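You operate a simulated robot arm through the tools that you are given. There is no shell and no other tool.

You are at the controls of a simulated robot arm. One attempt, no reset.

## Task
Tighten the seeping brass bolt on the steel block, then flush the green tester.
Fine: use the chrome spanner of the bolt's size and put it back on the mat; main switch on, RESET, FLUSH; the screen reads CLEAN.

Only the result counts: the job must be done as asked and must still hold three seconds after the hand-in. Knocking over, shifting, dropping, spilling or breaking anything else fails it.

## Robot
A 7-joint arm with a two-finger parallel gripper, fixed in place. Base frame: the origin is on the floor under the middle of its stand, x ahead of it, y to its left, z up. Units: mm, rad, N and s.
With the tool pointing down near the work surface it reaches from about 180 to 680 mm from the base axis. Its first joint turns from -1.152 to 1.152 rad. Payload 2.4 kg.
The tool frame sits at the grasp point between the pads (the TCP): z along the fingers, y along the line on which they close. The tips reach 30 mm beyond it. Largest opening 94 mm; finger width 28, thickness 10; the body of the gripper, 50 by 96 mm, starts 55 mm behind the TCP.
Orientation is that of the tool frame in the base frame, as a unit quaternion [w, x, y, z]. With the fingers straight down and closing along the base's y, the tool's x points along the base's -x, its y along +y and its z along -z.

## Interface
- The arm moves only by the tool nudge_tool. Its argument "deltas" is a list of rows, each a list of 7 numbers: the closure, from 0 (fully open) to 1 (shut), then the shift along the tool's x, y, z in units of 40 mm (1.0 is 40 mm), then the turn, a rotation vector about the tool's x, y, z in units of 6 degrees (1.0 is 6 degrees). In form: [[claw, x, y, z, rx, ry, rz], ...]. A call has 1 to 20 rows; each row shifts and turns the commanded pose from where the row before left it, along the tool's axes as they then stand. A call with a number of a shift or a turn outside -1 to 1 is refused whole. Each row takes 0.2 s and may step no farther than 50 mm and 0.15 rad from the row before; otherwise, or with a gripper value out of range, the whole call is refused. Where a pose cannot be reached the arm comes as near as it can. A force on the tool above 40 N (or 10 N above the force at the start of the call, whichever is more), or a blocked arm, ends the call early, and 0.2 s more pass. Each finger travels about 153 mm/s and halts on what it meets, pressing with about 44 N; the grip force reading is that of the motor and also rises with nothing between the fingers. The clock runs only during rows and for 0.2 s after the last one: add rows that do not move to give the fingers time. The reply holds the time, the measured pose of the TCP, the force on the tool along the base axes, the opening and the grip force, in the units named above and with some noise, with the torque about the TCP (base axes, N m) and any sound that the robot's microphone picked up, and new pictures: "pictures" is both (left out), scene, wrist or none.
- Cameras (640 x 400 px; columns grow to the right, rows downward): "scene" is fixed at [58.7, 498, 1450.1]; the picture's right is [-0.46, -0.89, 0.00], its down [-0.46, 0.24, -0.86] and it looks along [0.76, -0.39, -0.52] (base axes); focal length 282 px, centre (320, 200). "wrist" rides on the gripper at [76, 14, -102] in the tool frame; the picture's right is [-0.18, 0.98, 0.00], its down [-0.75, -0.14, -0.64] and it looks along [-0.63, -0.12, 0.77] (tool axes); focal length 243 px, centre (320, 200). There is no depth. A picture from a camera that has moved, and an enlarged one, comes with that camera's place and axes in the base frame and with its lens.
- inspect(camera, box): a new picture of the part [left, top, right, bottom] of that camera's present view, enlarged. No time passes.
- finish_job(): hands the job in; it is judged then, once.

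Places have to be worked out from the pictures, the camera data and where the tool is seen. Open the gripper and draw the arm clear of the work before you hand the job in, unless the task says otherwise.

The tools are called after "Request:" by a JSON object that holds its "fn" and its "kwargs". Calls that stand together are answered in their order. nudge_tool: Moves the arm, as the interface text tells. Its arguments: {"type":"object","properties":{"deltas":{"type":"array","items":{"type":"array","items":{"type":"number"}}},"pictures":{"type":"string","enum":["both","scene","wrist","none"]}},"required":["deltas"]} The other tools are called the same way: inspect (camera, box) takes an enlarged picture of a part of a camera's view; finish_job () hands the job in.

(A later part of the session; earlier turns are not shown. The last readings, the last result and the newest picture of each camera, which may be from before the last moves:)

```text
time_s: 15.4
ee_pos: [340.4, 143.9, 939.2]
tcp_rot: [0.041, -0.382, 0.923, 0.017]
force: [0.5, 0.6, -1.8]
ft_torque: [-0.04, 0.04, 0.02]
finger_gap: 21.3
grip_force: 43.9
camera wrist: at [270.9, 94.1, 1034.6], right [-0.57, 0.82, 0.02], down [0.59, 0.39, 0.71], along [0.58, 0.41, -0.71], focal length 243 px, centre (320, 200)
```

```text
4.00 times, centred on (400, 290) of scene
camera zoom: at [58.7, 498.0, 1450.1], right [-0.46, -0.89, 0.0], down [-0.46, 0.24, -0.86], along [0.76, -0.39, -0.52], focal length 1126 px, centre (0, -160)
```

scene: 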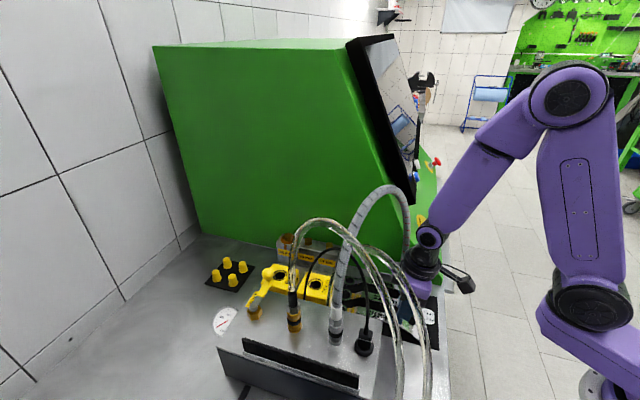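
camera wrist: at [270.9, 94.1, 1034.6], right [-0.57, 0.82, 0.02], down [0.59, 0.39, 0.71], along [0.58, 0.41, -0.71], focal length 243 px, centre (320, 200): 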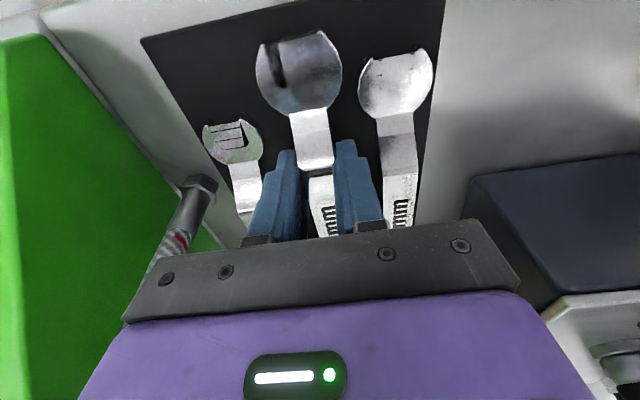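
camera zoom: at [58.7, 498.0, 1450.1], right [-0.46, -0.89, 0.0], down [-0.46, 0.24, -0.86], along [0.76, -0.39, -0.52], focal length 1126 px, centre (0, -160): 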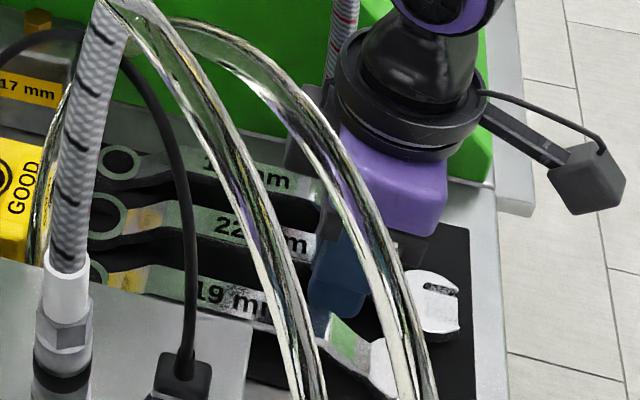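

The force now shows −1.8 N of weight and the gap holds at 21.3 mm, so the spanner is coming up this time. I continue lifting slowly.

Request:
{"fn": "nudge_tool", "kwargs": {"deltas": [[1, -0.007, 0, -0.08, 0, 0, 0], [1, -0.007, 0, -0.08, 0, 0, 0], [1, -0.007, 0, -0.08, 0, 0, 0], [1, -0.007, 0, -0.08, 0, 0, 0], [1, 0, 0, 0, 0, 0, 0]], "pictures": "wrist"}}

Request:
{"fn": "inspect", "kwargs": {"camera": "wrist", "box": [200, 20, 440, 250]}}

Request:
{"fn": "inspect", "kwargs": {"camera": "scene", "box": [340, 240, 460, 340]}}

```text
time_s: 16.6
ee_pos: [340.2, 143.9, 952.5]
tcp_rot: [0.04, -0.383, 0.923, 0.017]
force: [-1.3, -0.6, -1.6]
ft_torque: [-0.01, 0.05, 0.02]
finger_gap: 21.0
grip_force: 44.3
camera wrist: at [270.3, 94.2, 1047.8], right [-0.57, 0.82, 0.02], down [0.59, 0.39, 0.71], along [0.58, 0.41, -0.71], focal length 243 px, centre (320, 200)
```

wrist: 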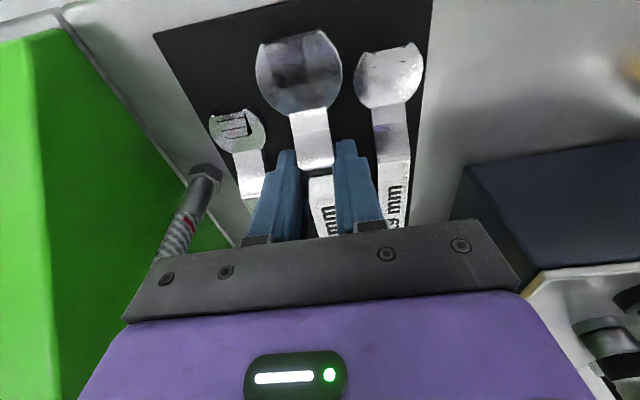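

```text
1.74 times, centred on (320, 135) of wrist
camera zoom: at [270.3, 94.2, 1047.8], right [-0.57, 0.82, 0.02], down [0.59, 0.39, 0.71], along [0.58, 0.41, -0.71], focal length 422 px, centre (320, 313)
```

zoom: 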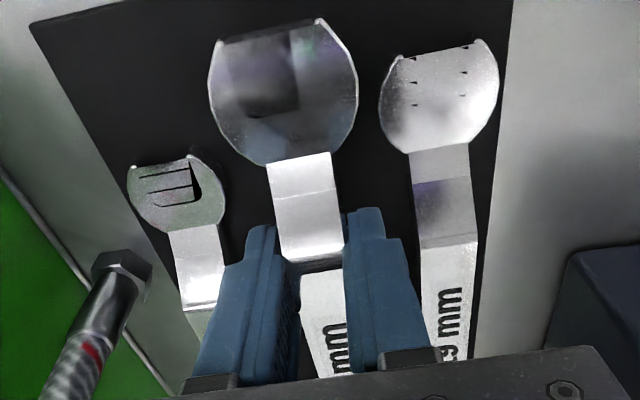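

```text
4.00 times, centred on (400, 290) of scene
camera zoom: at [58.7, 498.0, 1450.1], right [-0.46, -0.89, 0.0], down [-0.46, 0.24, -0.86], along [0.76, -0.39, -0.52], focal length 1126 px, centre (0, -160)
```

zoom: 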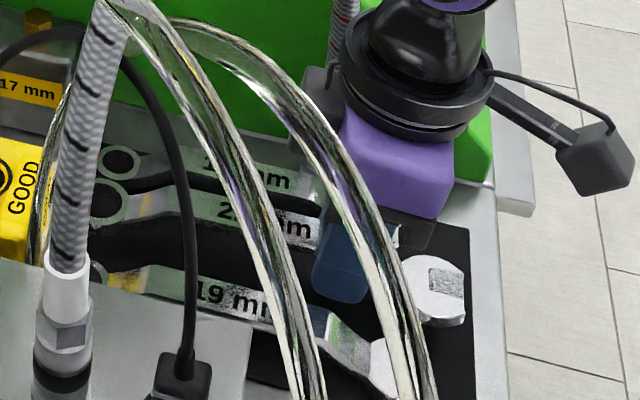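

The spanner is held firmly: it keeps the same place in the wrist view and is off the mat at both ends. Next I raise it a bit more, then draw back toward the base so the ring comes out from under the hose.

Request:
{"fn": "nudge_tool", "kwargs": {"deltas": [[1, -0.035, 0, -0.398, 0, 0, 0], [1, -0.035, 0, -0.398, 0, 0, 0], [1, 0.527, 0.1, -0.046, 0, 0, 0], [1, 0.527, 0.2, -0.046, 0, 0, 0], [1, 0.527, 0.2, -0.046, 0, 0, 0], [1, 0.527, 0.2, -0.046, 0, 0, 0], [1, 0.527, 0.2, -0.046, 0, 0, 0], [1, 0.527, 0.2, -0.046, 0, 0, 0], [1, 0, 0, 0, 0, 0, 0]], "pictures": "both"}}

```text
time_s: 18.6
ee_pos: [220.3, 83.6, 984.6]
tcp_rot: [0.04, -0.382, 0.923, 0.017]
force: [0.3, -0.1, -2.4]
ft_torque: [-0.03, 0.03, -0.02]
finger_gap: 21.2
grip_force: 43.7
camera wrist: at [150.5, 33.9, 1079.8], right [-0.57, 0.82, 0.02], down [0.59, 0.39, 0.71], along [0.58, 0.41, -0.71], focal length 243 px, centre (320, 200)
```

scene: 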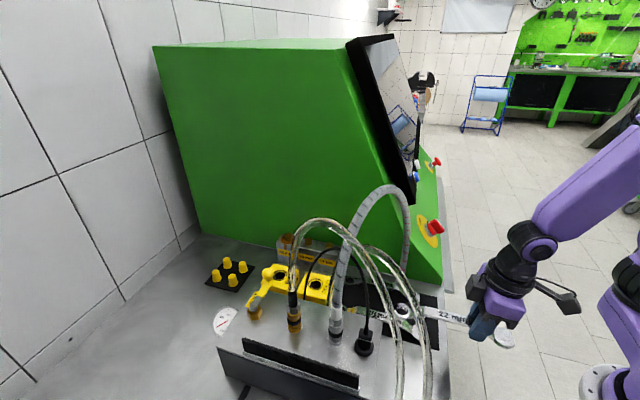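
wrist: 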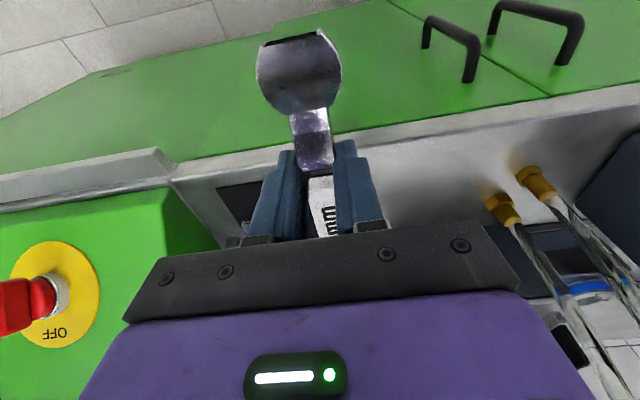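

The spanner is clear of the mat and level at about 33 mm below TCP at its lowest. If I rose here, the jaw end would come too near the arm's own shoulder. I shift to about (e 240, n −150), yaw the spanner 30° to lie alongside the hose plane, and start rising.

Request:
{"fn": "nudge_tool", "kwargs": {"deltas": [[1, -0.208, -0.442, 0.018, 0, 0, 0], [1, -0.208, -0.442, 0.018, 0, 0, 0], [1, -0.208, -0.442, 0.018, 0, 0, 0], [1, 0, 0, 0, -0.087, 0, -0.996], [1, 0, 0, 0, -0.087, 0, -0.996], [1, 0, 0, 0, -0.087, 0, -0.996], [1, 0, 0, 0, -0.087, 0, -0.996], [1, 0, 0, 0, -0.087, 0, -0.996], [1, -0.063, 0, -0.722, 0, 0, 0], [1, -0.063, 0, -0.722, 0, 0, 0], [1, -0.063, 0, -0.722, 0, 0, 0], [1, 0, 0, 0, 0, 0, 0]], "pictures": "both"}}

```text
time_s: 21.2
ee_pos: [274.7, 65.0, 1072.7]
tcp_rot: [0.034, -0.609, 0.792, 0.027]
force: [0.8, 0.9, -1.9]
ft_torque: [-0.05, 0.05, 0.03]
finger_gap: 20.8
grip_force: 43.7
camera wrist: at [240.3, -13.0, 1167.1], right [-0.9, 0.43, 0.02], down [0.32, 0.64, 0.7], along [0.29, 0.64, -0.71], focal length 243 px, centre (320, 200)
```

scene: 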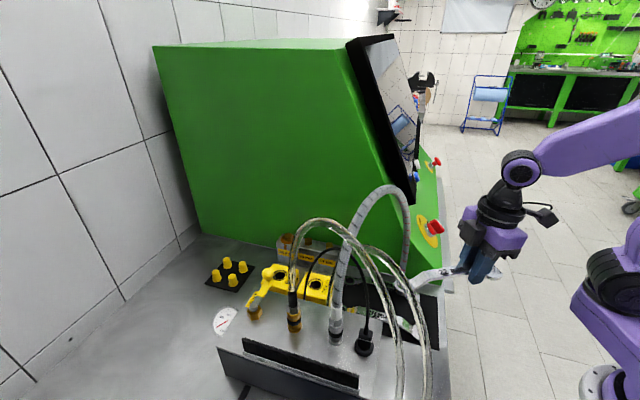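
wrist: 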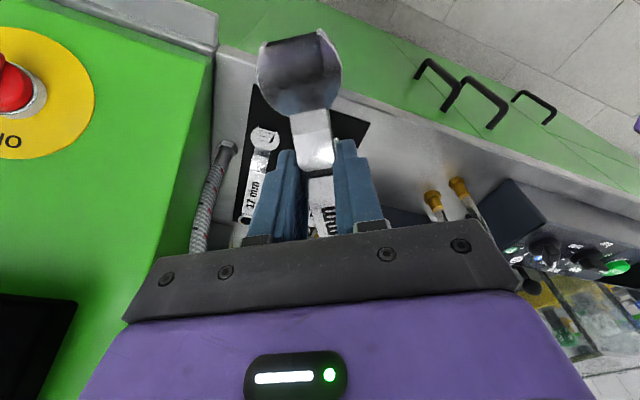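

The spanner is parallel to the hose plane with its ring near (311, 199), clear of everything. I keep rising to about z 1275.

Request:
{"fn": "nudge_tool", "kwargs": {"deltas": [[1, -0.063, 0, -0.722, 0, 0, 0], [1, -0.063, 0, -0.722, 0, 0, 0], [1, -0.063, 0, -0.722, 0, 0, 0], [1, -0.063, 0, -0.722, 0, 0, 0], [1, -0.063, 0, -0.722, 0, 0, 0], [1, -0.063, 0, -0.722, 0, 0, 0], [1, -0.063, 0, -0.722, 0, 0, 0], [1, 0, 0, 0, 0, 0, 0]], "pictures": "both"}}

```text
time_s: 23.0
ee_pos: [274.7, 63.5, 1273.5]
tcp_rot: [0.035, -0.609, 0.792, 0.027]
force: [-1.0, 0.1, -2.0]
ft_torque: [-0.04, 0.04, -0.04]
finger_gap: 21.2
grip_force: 44.3
camera wrist: at [239.7, -13.4, 1368.4], right [-0.9, 0.43, 0.02], down [0.32, 0.64, 0.7], along [0.29, 0.64, -0.71], focal length 243 px, centre (320, 200)
```

scene: 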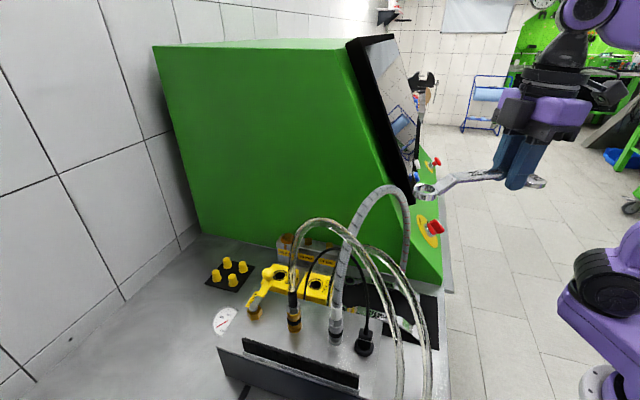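
wrist: 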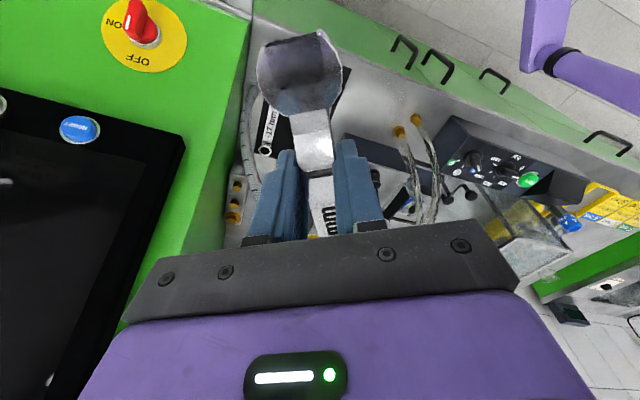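

The ring shows up in the scene picture at (425, 192), close to where I predict it with a grip-to-ring length of about 139 mm. I enlarge it to check the level and shape.

Request:
{"fn": "inspect", "kwargs": {"camera": "scene", "box": [390, 130, 560, 230]}}

Request:
{"fn": "inspect", "kwargs": {"camera": "wrist", "box": [60, 0, 280, 130]}}

```text
3.76 times, centred on (475, 180) of scene
camera zoom: at [58.7, 498.0, 1450.1], right [-0.46, -0.89, 0.0], down [-0.46, 0.24, -0.86], along [0.76, -0.39, -0.52], focal length 1060 px, centre (-264, 275)
```

zoom: 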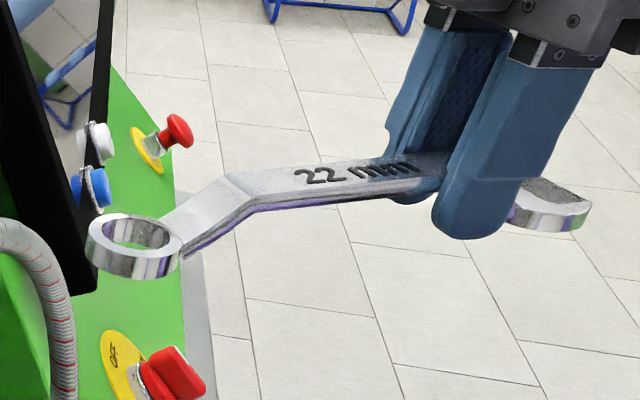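

```text
2.91 times, centred on (170, 65) of wrist
camera zoom: at [239.7, -13.4, 1368.4], right [-0.9, 0.43, 0.02], down [0.32, 0.64, 0.7], along [0.29, 0.64, -0.71], focal length 706 px, centre (756, 593)
```

zoom: 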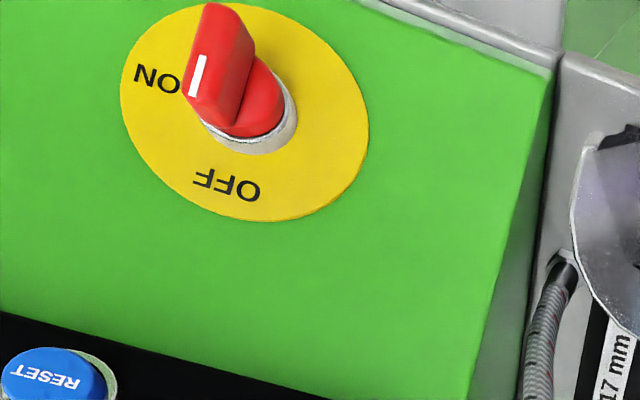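

The ring and handle are level and firmly held. At this height (spanner bottom at about 1241) I yaw to −20° from the bolt-row direction and move forward over the low part of the hose. From there I get closer wrist views of the bolts.

Request:
{"fn": "nudge_tool", "kwargs": {"deltas": [[1, 0, 0, 0, 0.087, 0, 0.996], [1, 0, 0, 0, 0.087, 0, 0.996], [1, 0, 0, 0, 0.087, 0, 0.996], [1, 0, 0, 0, 0.087, 0, 0.996], [1, 0, 0, 0, 0.087, 0, 0.996], [1, 0, 0, 0, 0.087, 0, 0.996], [1, 0, 0, 0, 0.087, 0, 0.996], [1, 0, 0, 0, 0.087, 0, 0.996], [1, 0, 0, 0, 0.029, 0, 0.332], [1, -0.78, 0.285, 0.068, 0, 0, 0], [1, -0.78, 0.285, 0.068, 0, 0, 0], [1, -0.78, 0.285, 0.068, 0, 0, 0], [1, -0.78, 0.285, 0.068, 0, 0, 0], [1, -0.78, 0.285, 0.068, 0, 0, 0], [1, -0.78, 0.285, 0.068, 0, 0, 0], [1, 0, 0, 0, 0, 0, 0]], "pictures": "both"}}

```text
time_s: 26.4
ee_pos: [415.1, 205.1, 1274.2]
tcp_rot: [0.043, -0.217, 0.975, 0.01]
force: [-0.5, 0.3, -1.3]
ft_torque: [-0.03, 0.06, -0.02]
finger_gap: 21.0
grip_force: 44.5
camera wrist: at [332.3, 183.3, 1370.1], right [-0.25, 0.97, 0.02], down [0.69, 0.17, 0.71], along [0.68, 0.19, -0.71], focal length 243 px, centre (320, 200)
```

scene: 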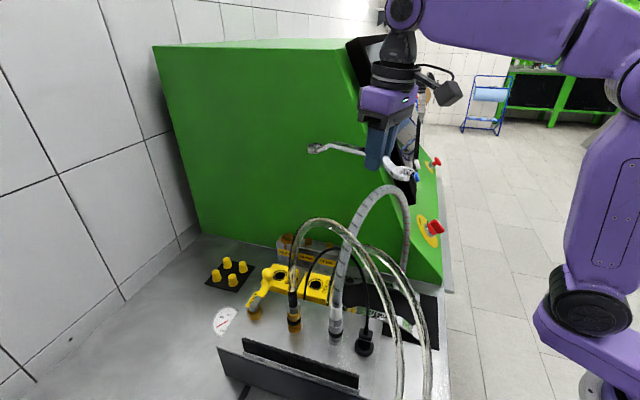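
wrist: 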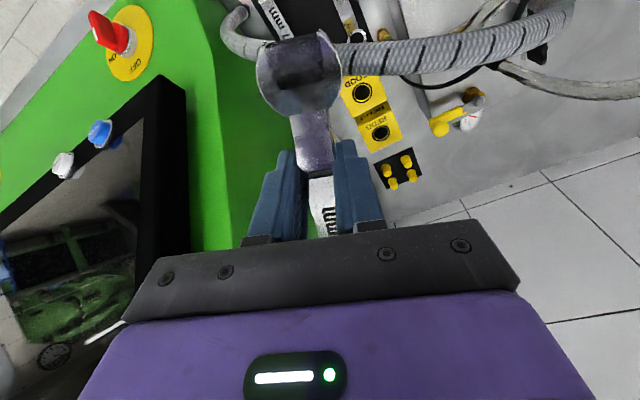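

The block is hidden behind the fingers from here. I yaw the tool so the bolts come out to the left of the fingers in the wrist view; nothing is near the spanner at this height.

Request:
{"fn": "nudge_tool", "kwargs": {"deltas": [[1, 0, 0, 0, -0.087, 0, -0.996], [1, 0, 0, 0, -0.087, 0, -0.996], [1, 0, 0, 0, -0.087, 0, -0.996], [1, 0, 0, 0, -0.087, 0, -0.996], [1, 0, 0, 0, -0.087, 0, -0.996], [1, 0, 0, 0, -0.087, 0, -0.996], [1, 0, 0, 0, -0.087, 0, -0.996], [1, 0, 0, 0, -0.087, 0, -0.996], [1, 0, 0, 0, -0.087, 0, -0.996], [1, 0, 0, 0, -0.058, 0, -0.664], [1, 0, 0, 0, 0, 0, 0]], "pictures": "wrist"}}

Request:
{"fn": "inspect", "kwargs": {"camera": "wrist", "box": [180, 110, 260, 190]}}

Request:
{"fn": "inspect", "kwargs": {"camera": "scene", "box": [275, 228, 315, 253]}}

```text
time_s: 28.8
ee_pos: [416.6, 206.5, 1273.7]
tcp_rot: [0.033, -0.663, 0.747, 0.028]
force: [-0.2, -1.2, -1.7]
ft_torque: [-0.03, 0.01, -0.01]
finger_gap: 21.2
grip_force: 44.1
camera wrist: at [392.4, 124.3, 1369.6], right [-0.95, 0.3, 0.02], down [0.22, 0.67, 0.71], along [0.2, 0.68, -0.71], focal length 243 px, centre (320, 200)
```

wrist: 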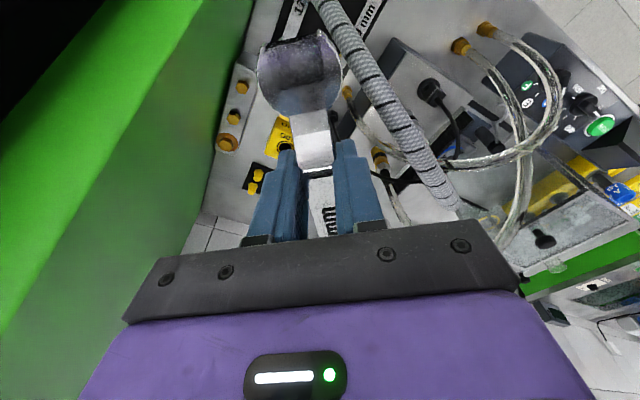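

```text
5.00 times, centred on (220, 150) of wrist
camera zoom: at [392.4, 124.3, 1369.6], right [-0.95, 0.3, 0.02], down [0.22, 0.67, 0.71], along [0.2, 0.68, -0.71], focal length 1213 px, centre (820, 450)
```

zoom: 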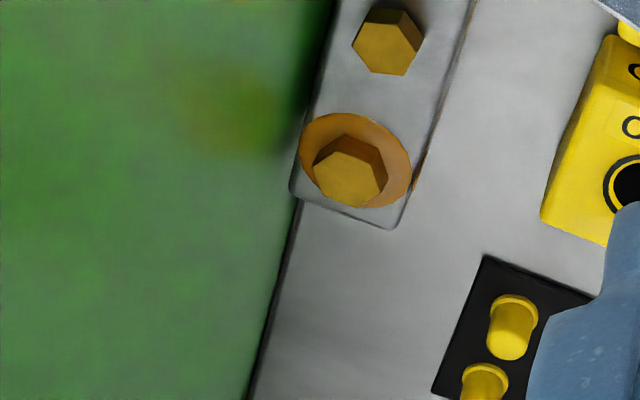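

```text
16.00 times, centred on (295, 240) of scene
camera zoom: at [58.7, 498.0, 1450.1], right [-0.46, -0.89, 0.0], down [-0.46, 0.24, -0.86], along [0.76, -0.39, -0.52], focal length 4504 px, centre (720, -448)
```

zoom: 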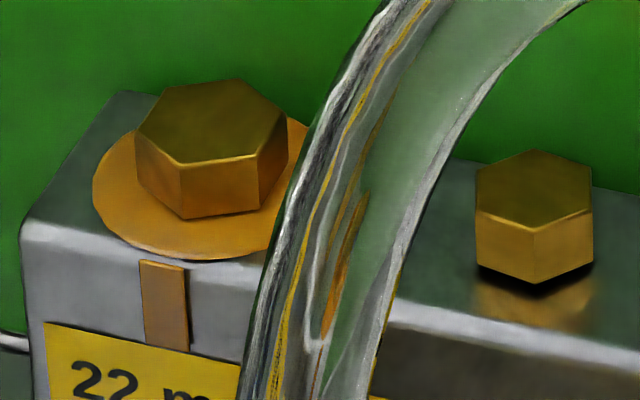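

The head of the 22 mm bolt sits in an orange puddle with a run down the front face, which confirms it is the seeping one. Combining views puts it near (618.5, 304.5), head top about z 985. I zoom further to get the hex orientation and centre.

Request:
{"fn": "inspect", "kwargs": {"camera": "wrist", "box": [212, 128, 244, 148]}}

Request:
{"fn": "inspect", "kwargs": {"camera": "wrist", "box": [205, 60, 265, 160]}}

Request:
{"fn": "inspect", "kwargs": {"camera": "scene", "box": [280, 230, 304, 245]}}

```text
16.00 times, centred on (228, 138) of wrist
camera zoom: at [392.4, 124.3, 1369.6], right [-0.95, 0.3, 0.02], down [0.22, 0.67, 0.71], along [0.2, 0.68, -0.71], focal length 3882 px, centre (1792, 1192)
```

zoom: 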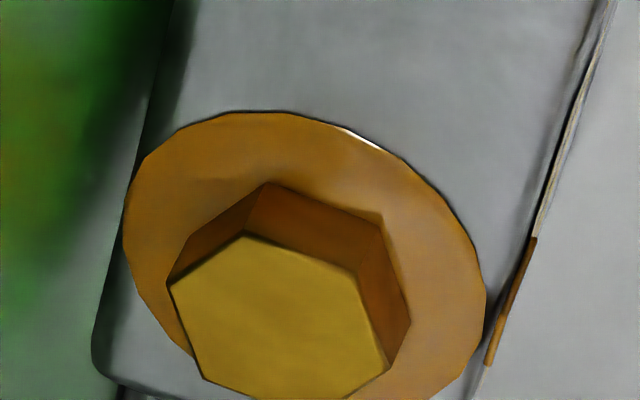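

```text
4.00 times, centred on (235, 110) of wrist
camera zoom: at [392.4, 124.3, 1369.6], right [-0.95, 0.3, 0.02], down [0.22, 0.67, 0.71], along [0.2, 0.68, -0.71], focal length 970 px, centre (660, 560)
```

zoom: 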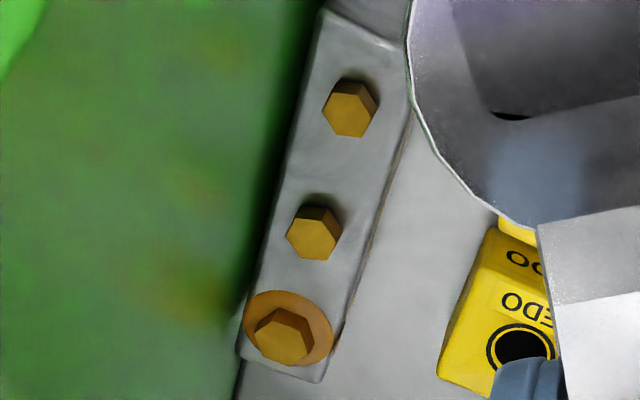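

```text
16.00 times, centred on (292, 238) of scene
camera zoom: at [58.7, 498.0, 1450.1], right [-0.46, -0.89, 0.0], down [-0.46, 0.24, -0.86], along [0.76, -0.39, -0.52], focal length 4504 px, centre (768, -400)
```

zoom: 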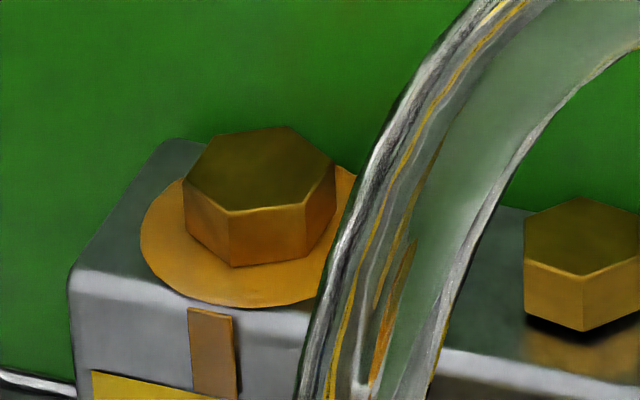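

The 22 mm head's corners point near 15° + 60k in the base frame, while the two dry bolts sit at about 30°. That hints it needs roughly a 45° clockwise turn. I look closely at the ring's bore with the scene camera.

Request:
{"fn": "inspect", "kwargs": {"camera": "scene", "box": [275, 155, 325, 190]}}

Request:
{"fn": "inspect", "kwargs": {"camera": "scene", "box": [260, 60, 460, 220]}}

```text
11.43 times, centred on (300, 172) of scene
camera zoom: at [58.7, 498.0, 1450.1], right [-0.46, -0.89, 0.0], down [-0.46, 0.24, -0.86], along [0.76, -0.39, -0.52], focal length 3217 px, centre (549, 514)
```

zoom: 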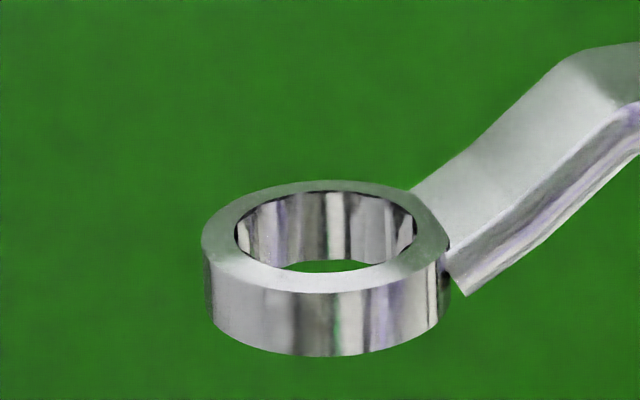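

```text
2.50 times, centred on (360, 140) of scene
camera zoom: at [58.7, 498.0, 1450.1], right [-0.46, -0.89, 0.0], down [-0.46, 0.24, -0.86], along [0.76, -0.39, -0.52], focal length 704 px, centre (220, 350)
```

zoom: 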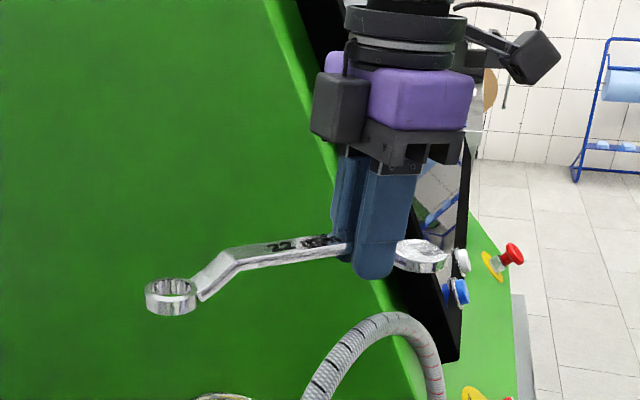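

The bore has facets, so it looks like a 12-point ring. I zoom in further to read the angle of its points relative to the handle.

Request:
{"fn": "inspect", "kwargs": {"camera": "scene", "box": [288, 167, 312, 182]}}

Request:
{"fn": "inspect", "kwargs": {"camera": "scene", "box": [290, 168, 302, 176]}}

Request:
{"fn": "inspect", "kwargs": {"camera": "scene", "box": [298, 168, 310, 176]}}

```text
16.00 times, centred on (300, 174) of scene
camera zoom: at [58.7, 498.0, 1450.1], right [-0.46, -0.89, 0.0], down [-0.46, 0.24, -0.86], along [0.76, -0.39, -0.52], focal length 4504 px, centre (640, 608)
```

zoom: 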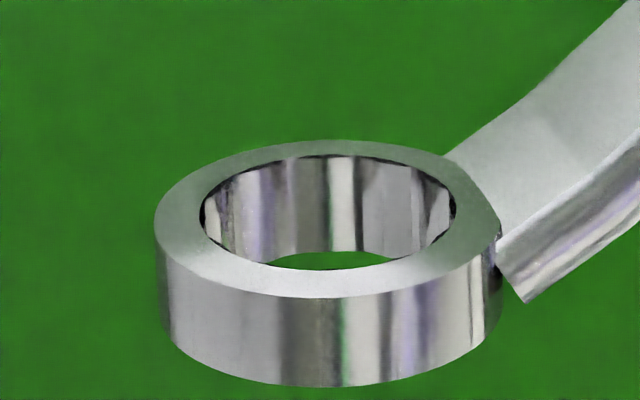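

```text
16.00 times, centred on (296, 172) of scene
camera zoom: at [58.7, 498.0, 1450.1], right [-0.46, -0.89, 0.0], down [-0.46, 0.24, -0.86], along [0.76, -0.39, -0.52], focal length 4504 px, centre (704, 648)
```

zoom: 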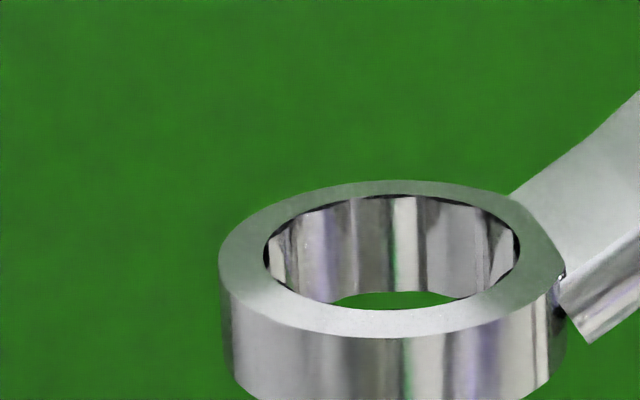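

```text
16.00 times, centred on (304, 172) of scene
camera zoom: at [58.7, 498.0, 1450.1], right [-0.46, -0.89, 0.0], down [-0.46, 0.24, -0.86], along [0.76, -0.39, -0.52], focal length 4504 px, centre (576, 648)
```

zoom: 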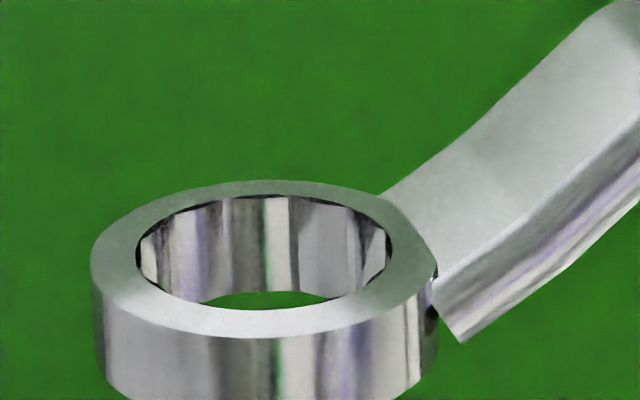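

The bore is 12-point, so it should seat at multiples of 15° or 30° of handle angle. I swing the spanner to −30° from the bolt row, which keeps the gripper about 30 mm off the tester wall. Then I bring the ring over the bolt while still high.

Request:
{"fn": "nudge_tool", "kwargs": {"deltas": [[1, 0, 0, 0, 0.087, 0, 0.996], [1, 0, 0, 0, 0.087, 0, 0.996], [1, 0, 0, 0, 0.087, 0, 0.996], [1, 0, 0, 0, 0.087, 0, 0.996], [1, 0, 0, 0, 0.087, 0, 0.996], [1, 0, 0, 0, 0.087, 0, 0.996], [1, 0, 0, 0, 0.087, 0, 0.996], [1, 0, 0, 0, 0.087, 0, 0.996], [1, 0, 0, 0, 0.087, 0, 0.996], [1, 0, 0, 0, 0.087, 0, 0.996], [1, 0, 0, 0, 0.087, 0, 0.996], [1, 0, 0, 0, 0.032, 0, 0.37], [1, -0.686, 0.349, 0.06, 0, 0, 0], [1, -0.686, 0.349, 0.06, 0, 0, 0], [1, -0.686, 0.349, 0.06, 0, 0, 0], [1, 0, 0, 0, 0, 0, 0]], "pictures": "both"}}

```text
time_s: 32.2
ee_pos: [485.4, 268.8, 1274.4]
tcp_rot: [0.044, -0.128, 0.991, 0.007]
force: [0.2, -0.8, -2.0]
ft_torque: [-0.01, 0.09, 0.01]
finger_gap: 21.3
grip_force: 44.1
camera wrist: at [400.3, 260.9, 1369.6], right [-0.07, 1.0, 0.02], down [0.71, 0.04, 0.7], along [0.7, 0.06, -0.71], focal length 243 px, centre (320, 200)
```

scene: 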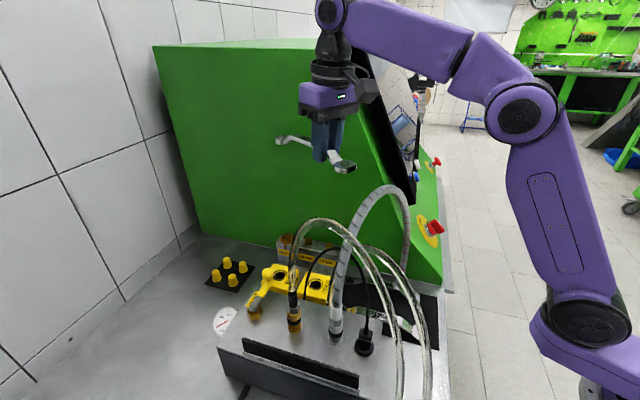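
wrist: 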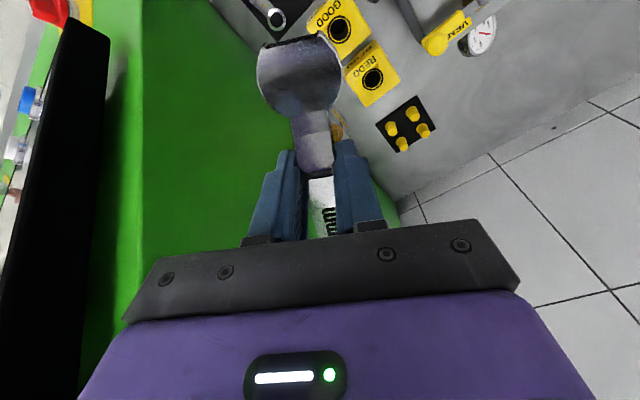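

The arm and spanner are where expected, with the ring over the block. I descend to about z 1060, leaving the ring some 40 mm above the bolt, and then compare ring and bolt in the scene view.

Request:
{"fn": "nudge_tool", "kwargs": {"deltas": [[1, 0.067, 0, 0.761, 0, 0, 0], [1, 0.067, 0, 0.761, 0, 0, 0], [1, 0.067, 0, 0.761, 0, 0, 0], [1, 0.067, 0, 0.761, 0, 0, 0], [1, 0.067, 0, 0.761, 0, 0, 0], [1, 0.067, 0, 0.761, 0, 0, 0], [1, 0.067, 0, 0.761, 0, 0, 0], [1, 0, 0, 0, 0, 0, 0]], "pictures": "both"}}

Request:
{"fn": "inspect", "kwargs": {"camera": "scene", "box": [260, 200, 340, 250]}}

Request:
{"fn": "inspect", "kwargs": {"camera": "scene", "box": [300, 60, 480, 260]}}

```text
time_s: 34.0
ee_pos: [485.7, 267.3, 1057.7]
tcp_rot: [0.044, -0.129, 0.991, 0.006]
force: [0.8, -0.1, -2.5]
ft_torque: [0.02, 0.07, 0.01]
finger_gap: 21.0
grip_force: 44.4
camera wrist: at [400.4, 259.7, 1154.9], right [-0.07, 1.0, 0.02], down [0.71, 0.04, 0.71], along [0.7, 0.06, -0.71], focal length 243 px, centre (320, 200)
```

scene: 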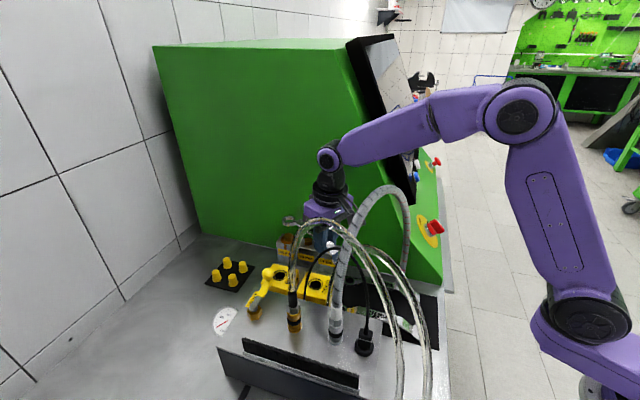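
wrist: 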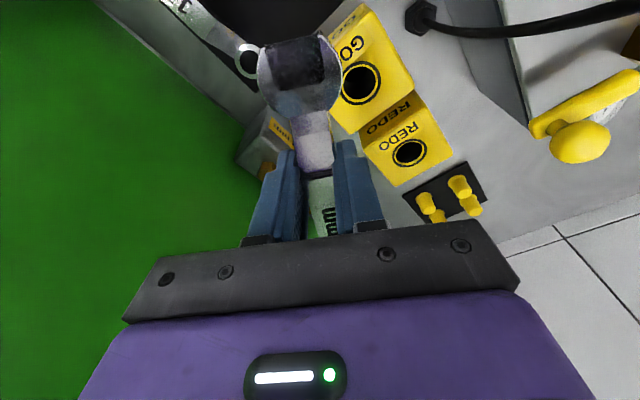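

```text
8.00 times, centred on (300, 225) of scene
camera zoom: at [58.7, 498.0, 1450.1], right [-0.46, -0.89, 0.0], down [-0.46, 0.24, -0.86], along [0.76, -0.39, -0.52], focal length 2252 px, centre (480, 0)
```

zoom: 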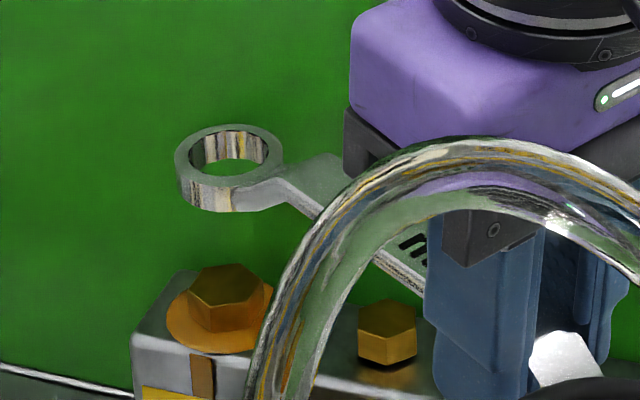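

```text
2.00 times, centred on (390, 160) of scene
camera zoom: at [58.7, 498.0, 1450.1], right [-0.46, -0.89, 0.0], down [-0.46, 0.24, -0.86], along [0.76, -0.39, -0.52], focal length 563 px, centre (180, 280)
```

zoom: 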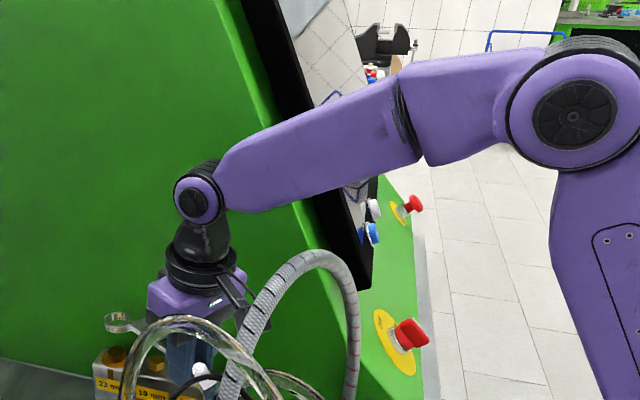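

The forearm's lower edge shows about 60 mm above the hose, which is fine. The scene view puts the ring centre about 4–5 mm off the bolt axis sideways. I correct that and go down until the ring is about 8 mm above the head, then compare again.

Request:
{"fn": "nudge_tool", "kwargs": {"deltas": [[1, 0.026, 0.06, 0.408, 0, 0, 0], [1, 0.026, 0.06, 0.408, 0, 0, 0], [1, 0, 0, 0, 0, 0, 0]], "pictures": "scene"}}

Request:
{"fn": "inspect", "kwargs": {"camera": "scene", "box": [275, 223, 315, 248]}}

Request:
{"fn": "inspect", "kwargs": {"camera": "wrist", "box": [220, 100, 420, 240]}}

```text
time_s: 34.8
ee_pos: [484.9, 272.2, 1027.2]
tcp_rot: [0.043, -0.129, 0.991, 0.005]
force: [-0.6, 0.1, -2.0]
ft_torque: [-0.02, 0.05, -0.04]
finger_gap: 20.9
grip_force: 44.0
```

scene: 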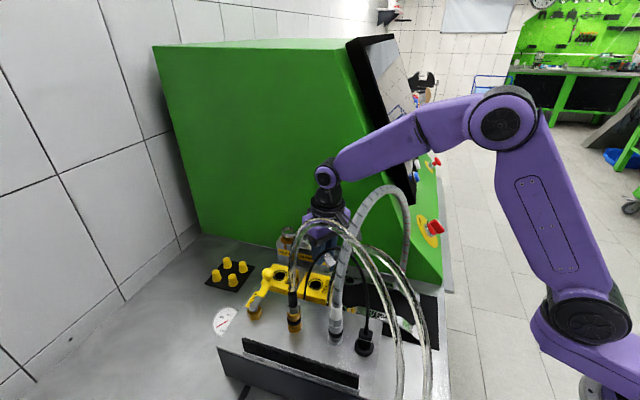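

```text
16.00 times, centred on (295, 236) of scene
camera zoom: at [58.7, 498.0, 1450.1], right [-0.46, -0.89, 0.0], down [-0.46, 0.24, -0.86], along [0.76, -0.39, -0.52], focal length 4504 px, centre (720, -368)
```

zoom: 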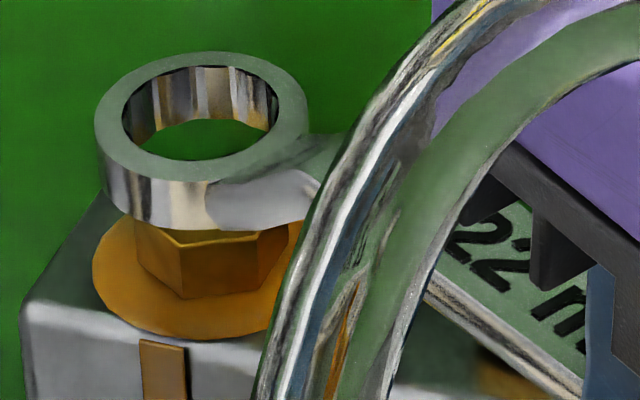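

```text
2.86 times, centred on (320, 170) of wrist
camera zoom: at [400.0, 264.7, 1122.5], right [-0.07, 1.0, 0.02], down [0.71, 0.04, 0.71], along [0.7, 0.06, -0.71], focal length 693 px, centre (320, 286)
```

zoom: 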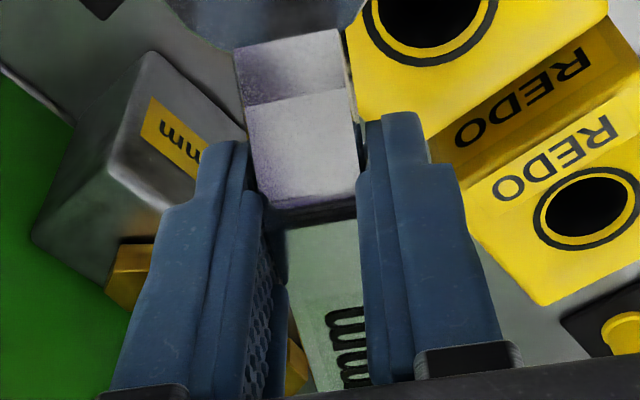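

The ring is laterally in line with the bolt axis as seen from the scene camera. What remains is a few mm along the view direction, depending on the exact height. I lower by 8 mm more and re-measure just above the head.

Request:
{"fn": "nudge_tool", "kwargs": {"deltas": [[1, -0.045, -0.052, 0.104, 0, 0, 0], [1, 0.009, 0, 0.1, 0, 0, 0], [1, 0, 0, 0, 0, 0, 0]], "pictures": "none"}}

Request:
{"fn": "inspect", "kwargs": {"camera": "scene", "box": [275, 223, 315, 248]}}

```text
time_s: 35.6
ee_pos: [486.8, 271.7, 1019.8]
tcp_rot: [0.043, -0.129, 0.991, 0.006]
force: [-1.2, 0.0, -1.6]
ft_torque: [-0.02, 0.04, -0.02]
finger_gap: 21.0
grip_force: 44.2
```

```text
16.00 times, centred on (295, 236) of scene
camera zoom: at [58.7, 498.0, 1450.1], right [-0.46, -0.89, 0.0], down [-0.46, 0.24, -0.86], along [0.76, -0.39, -0.52], focal length 4504 px, centre (720, -368)
```

zoom: 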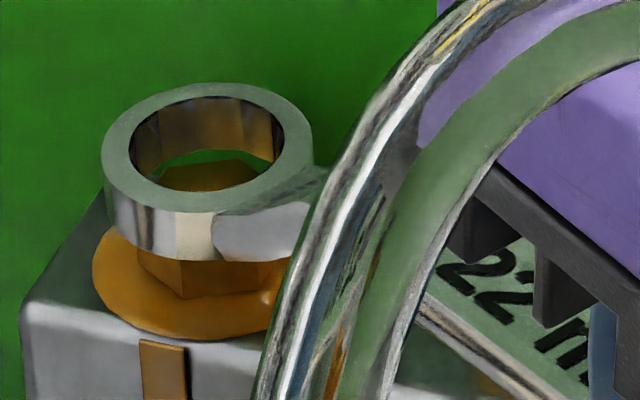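

Now the bolt head is visible through the bore: in this view ring and bolt are in line, about 2–4 mm apart in height. I lower in 1 mm steps and watch for contact.

Request:
{"fn": "nudge_tool", "kwargs": {"deltas": [[1, 0.0022, 0, 0.025, 0, 0, 0], [1, 0, 0, 0, 0, 0, 0]], "pictures": "none"}}

Request:
{"fn": "nudge_tool", "kwargs": {"deltas": [[1, 0.0022, 0, 0.025, 0, 0, 0], [1, 0, 0, 0, 0, 0, 0]], "pictures": "none"}}

```text
time_s: 36.2
ee_pos: [486.6, 270.1, 1019.5]
tcp_rot: [0.043, -0.129, 0.991, 0.006]
force: [-0.1, 0.1, -2.2]
ft_torque: [-0.02, 0.06, 0.02]
finger_gap: 21.1
grip_force: 44.0
```

```text
time_s: 36.8
ee_pos: [487.4, 270.7, 1017.3]
tcp_rot: [0.044, -0.128, 0.991, 0.006]
force: [-0.7, -0.4, -1.2]
ft_torque: [0.0, 0.07, 0.02]
finger_gap: 21.1
grip_force: 44.3
```

Still no contact (force about −1.5 N, just the spanner's weight). I continue in 1 mm steps.

Request:
{"fn": "nudge_tool", "kwargs": {"deltas": [[1, 0.0022, 0, 0.025, 0, 0, 0], [1, 0, 0, 0, 0, 0, 0]], "pictures": "none"}}

Request:
{"fn": "nudge_tool", "kwargs": {"deltas": [[1, 0.0022, 0, 0.025, 0, 0, 0], [1, 0, 0, 0, 0, 0, 0]], "pictures": "none"}}

Request:
{"fn": "inspect", "kwargs": {"camera": "scene", "box": [275, 223, 315, 248]}}

```text
time_s: 37.4
ee_pos: [486.4, 271.5, 1016.5]
tcp_rot: [0.043, -0.129, 0.991, 0.005]
force: [0.3, -0.6, -2.9]
ft_torque: [-0.01, 0.05, -0.01]
finger_gap: 21.1
grip_force: 44.4
```

```text
time_s: 38.0
ee_pos: [486.2, 270.7, 1014.3]
tcp_rot: [0.043, -0.129, 0.991, 0.005]
force: [-0.4, 0.1, -2.4]
ft_torque: [0.0, 0.04, 0.03]
finger_gap: 20.9
grip_force: 43.3
```

```text
16.00 times, centred on (295, 236) of scene
camera zoom: at [58.7, 498.0, 1450.1], right [-0.46, -0.89, 0.0], down [-0.46, 0.24, -0.86], along [0.76, -0.39, -0.52], focal length 4504 px, centre (720, -368)
```

zoom: 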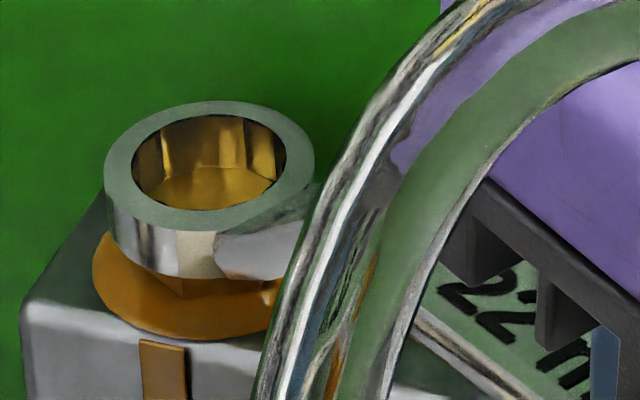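

The bolt's top now fills the bore with no contact force, so the ring seems to be starting around the head. I keep lowering gently.

Request:
{"fn": "nudge_tool", "kwargs": {"deltas": [[1, 0.0022, 0, 0.025, 0, 0, 0], [1, 0, 0, 0, 0, 0, 0]], "pictures": "none"}}

Request:
{"fn": "nudge_tool", "kwargs": {"deltas": [[1, 0.0022, 0, 0.025, 0, 0, 0], [1, 0, 0, 0, 0, 0, 0]], "pictures": "none"}}

Request:
{"fn": "inspect", "kwargs": {"camera": "scene", "box": [275, 223, 315, 248]}}

```text
time_s: 38.6
ee_pos: [487.5, 270.7, 1015.1]
tcp_rot: [0.043, -0.128, 0.991, 0.006]
force: [0.0, 0.6, -2.4]
ft_torque: [-0.03, 0.05, 0.02]
finger_gap: 21.0
grip_force: 43.7
```

```text
time_s: 39.2
ee_pos: [487.0, 270.5, 1013.0]
tcp_rot: [0.043, -0.128, 0.991, 0.005]
force: [0.1, -0.1, -1.9]
ft_torque: [-0.04, 0.04, 0.0]
finger_gap: 21.1
grip_force: 43.7
```

```text
16.00 times, centred on (295, 236) of scene
camera zoom: at [58.7, 498.0, 1450.1], right [-0.46, -0.89, 0.0], down [-0.46, 0.24, -0.86], along [0.76, -0.39, -0.52], focal length 4504 px, centre (720, -368)
```

zoom: 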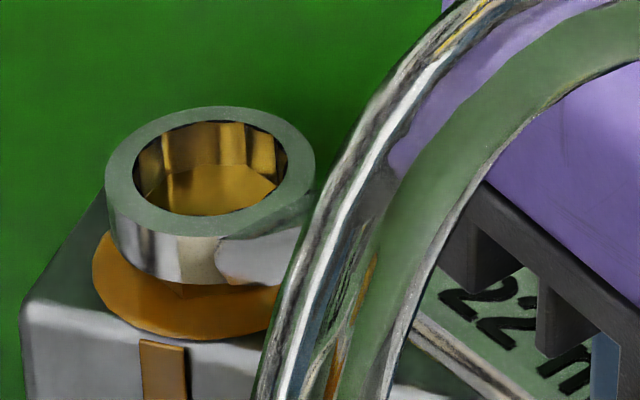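

The ring has gone about 3 mm over the head with no resistance, so the −30° angle fits. I continue down in slightly larger steps to seat it fully.

Request:
{"fn": "nudge_tool", "kwargs": {"deltas": [[1, 0.0033, 0, 0.0375, 0, 0, 0], [1, 0.0033, 0, 0.0375, 0, 0, 0], [1, 0, 0, 0, 0, 0, 0]], "pictures": "none"}}

Request:
{"fn": "inspect", "kwargs": {"camera": "scene", "box": [275, 223, 315, 248]}}

```text
time_s: 40.0
ee_pos: [487.3, 270.4, 1011.4]
tcp_rot: [0.044, -0.128, 0.991, 0.006]
force: [4.2, -0.7, -0.2]
ft_torque: [0.04, -0.26, -0.1]
finger_gap: 21.2
grip_force: 44.5
```

```text
16.00 times, centred on (295, 236) of scene
camera zoom: at [58.8, 498.0, 1450.1], right [-0.46, -0.89, 0.0], down [-0.46, 0.24, -0.86], along [0.76, -0.39, -0.52], focal length 4504 px, centre (720, -368)
```

zoom: 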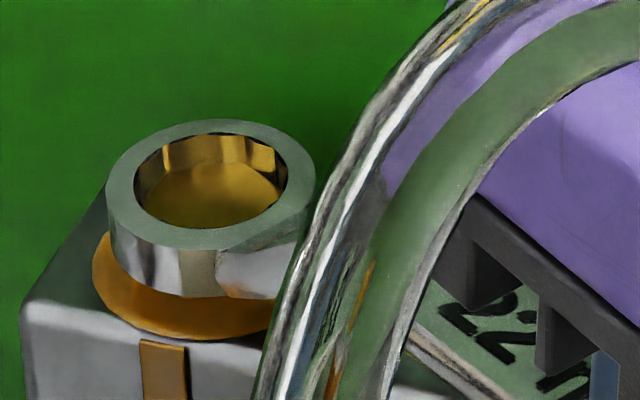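

The ring is about 5–6 mm over the head. A side force of +4 N in x shows the bore wall touching, so I ease the TCP about 0.7 mm toward +x and continue down gently.

Request:
{"fn": "nudge_tool", "kwargs": {"deltas": [[1, -0.017, -0.004, 0, 0, 0, 0], [1, 0, 0, 0, 0, 0, 0]], "pictures": "none"}}

Request:
{"fn": "nudge_tool", "kwargs": {"deltas": [[1, 0.0033, 0, 0.0375, 0, 0, 0], [1, 0, 0, 0, 0, 0, 0]], "pictures": "none"}}

```text
time_s: 40.6
ee_pos: [487.7, 271.5, 1010.3]
tcp_rot: [0.043, -0.128, 0.991, 0.005]
force: [3.9, -0.7, -1.3]
ft_torque: [-0.02, -0.16, -0.27]
finger_gap: 21.3
grip_force: 43.7
```

```text
time_s: 41.2
ee_pos: [488.1, 271.7, 1009.0]
tcp_rot: [0.042, -0.128, 0.991, 0.005]
force: [1.1, 0.5, -1.8]
ft_torque: [0.03, -0.05, -0.02]
finger_gap: 21.0
grip_force: 43.4
```

The side force dropped to about 1 N. I continue down to seat fully on the base.

Request:
{"fn": "nudge_tool", "kwargs": {"deltas": [[1, 0.0033, 0, 0.0375, 0, 0, 0], [1, 0, 0, 0, 0, 0, 0]], "pictures": "none"}}

Request:
{"fn": "nudge_tool", "kwargs": {"deltas": [[1, 0.0022, 0, 0.025, 0, 0, 0], [1, 0, 0, 0, 0, 0, 0]], "pictures": "scene"}}

Request:
{"fn": "inspect", "kwargs": {"camera": "scene", "box": [275, 223, 315, 248]}}

Request:
{"fn": "inspect", "kwargs": {"camera": "scene", "box": [290, 80, 490, 260]}}

```text
time_s: 41.8
ee_pos: [489.2, 271.1, 1006.7]
tcp_rot: [0.043, -0.128, 0.991, 0.005]
force: [1.8, -0.4, -0.9]
ft_torque: [0.02, -0.11, -0.13]
finger_gap: 21.1
grip_force: 43.5
```

```text
time_s: 42.4
ee_pos: [486.6, 272.3, 1007.8]
tcp_rot: [0.043, -0.128, 0.991, 0.006]
force: [2.6, -0.2, -1.0]
ft_torque: [0.06, -0.18, -0.07]
finger_gap: 21.2
grip_force: 43.5
```

scene: 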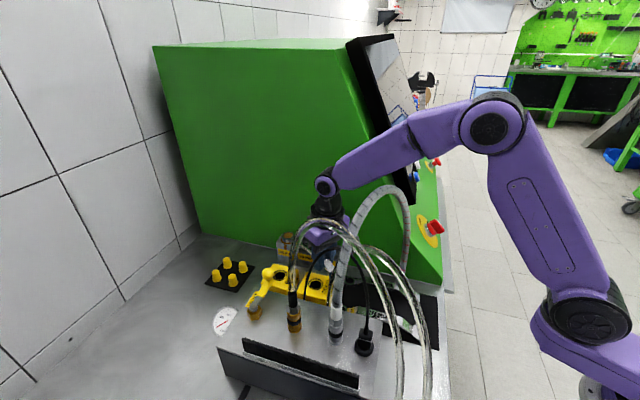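

```text
16.00 times, centred on (295, 236) of scene
camera zoom: at [58.8, 498.0, 1450.1], right [-0.46, -0.89, 0.0], down [-0.46, 0.24, -0.86], along [0.76, -0.39, -0.52], focal length 4504 px, centre (720, -368)
```

zoom: 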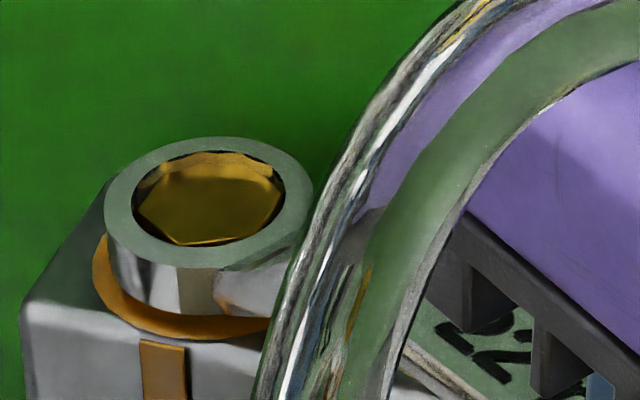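

```text
2.22 times, centred on (390, 170) of scene
camera zoom: at [58.8, 498.0, 1450.1], right [-0.46, -0.89, 0.0], down [-0.46, 0.24, -0.86], along [0.76, -0.39, -0.52], focal length 626 px, centre (164, 267)
```

zoom: 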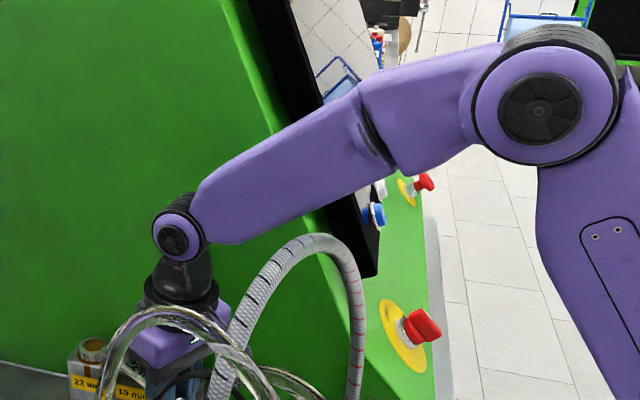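

The hex is now seen fully inside the bore with the ring's top about level with the head, so it is seated. The forearm is still about 30 mm above the hose. I start turning clockwise about the bolt axis, 3° per row, watching force and torque.

Request:
{"fn": "nudge_tool", "kwargs": {"deltas": [[1, -0.0047, 0.182, 0, 0.0436, 0, 0.498], [1, 0, 0, 0, 0, 0, 0]], "pictures": "none"}}

Request:
{"fn": "nudge_tool", "kwargs": {"deltas": [[1, -0.0047, 0.182, 0, 0.0436, 0, 0.498], [1, 0, 0, 0, 0, 0, 0]], "pictures": "none"}}

Request:
{"fn": "inspect", "kwargs": {"camera": "scene", "box": [275, 223, 315, 248]}}

```text
time_s: 43.0
ee_pos: [485.4, 278.4, 1005.4]
tcp_rot: [0.043, -0.102, 0.994, 0.004]
force: [3.3, -1.5, -1.1]
ft_torque: [0.01, -0.3, 0.06]
finger_gap: 21.0
grip_force: 44.0
```

```text
time_s: 43.6
ee_pos: [483.9, 285.2, 1006.3]
tcp_rot: [0.044, -0.076, 0.996, 0.003]
force: [6.0, -0.1, 1.3]
ft_torque: [0.0, -0.5, 0.06]
finger_gap: 21.3
grip_force: 44.1
```

```text
16.00 times, centred on (295, 236) of scene
camera zoom: at [58.9, 498.0, 1450.1], right [-0.46, -0.89, 0.0], down [-0.46, 0.24, -0.86], along [0.76, -0.39, -0.52], focal length 4504 px, centre (720, -368)
```

zoom: 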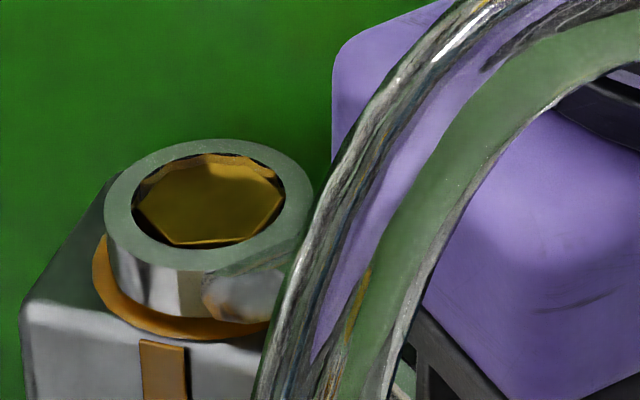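

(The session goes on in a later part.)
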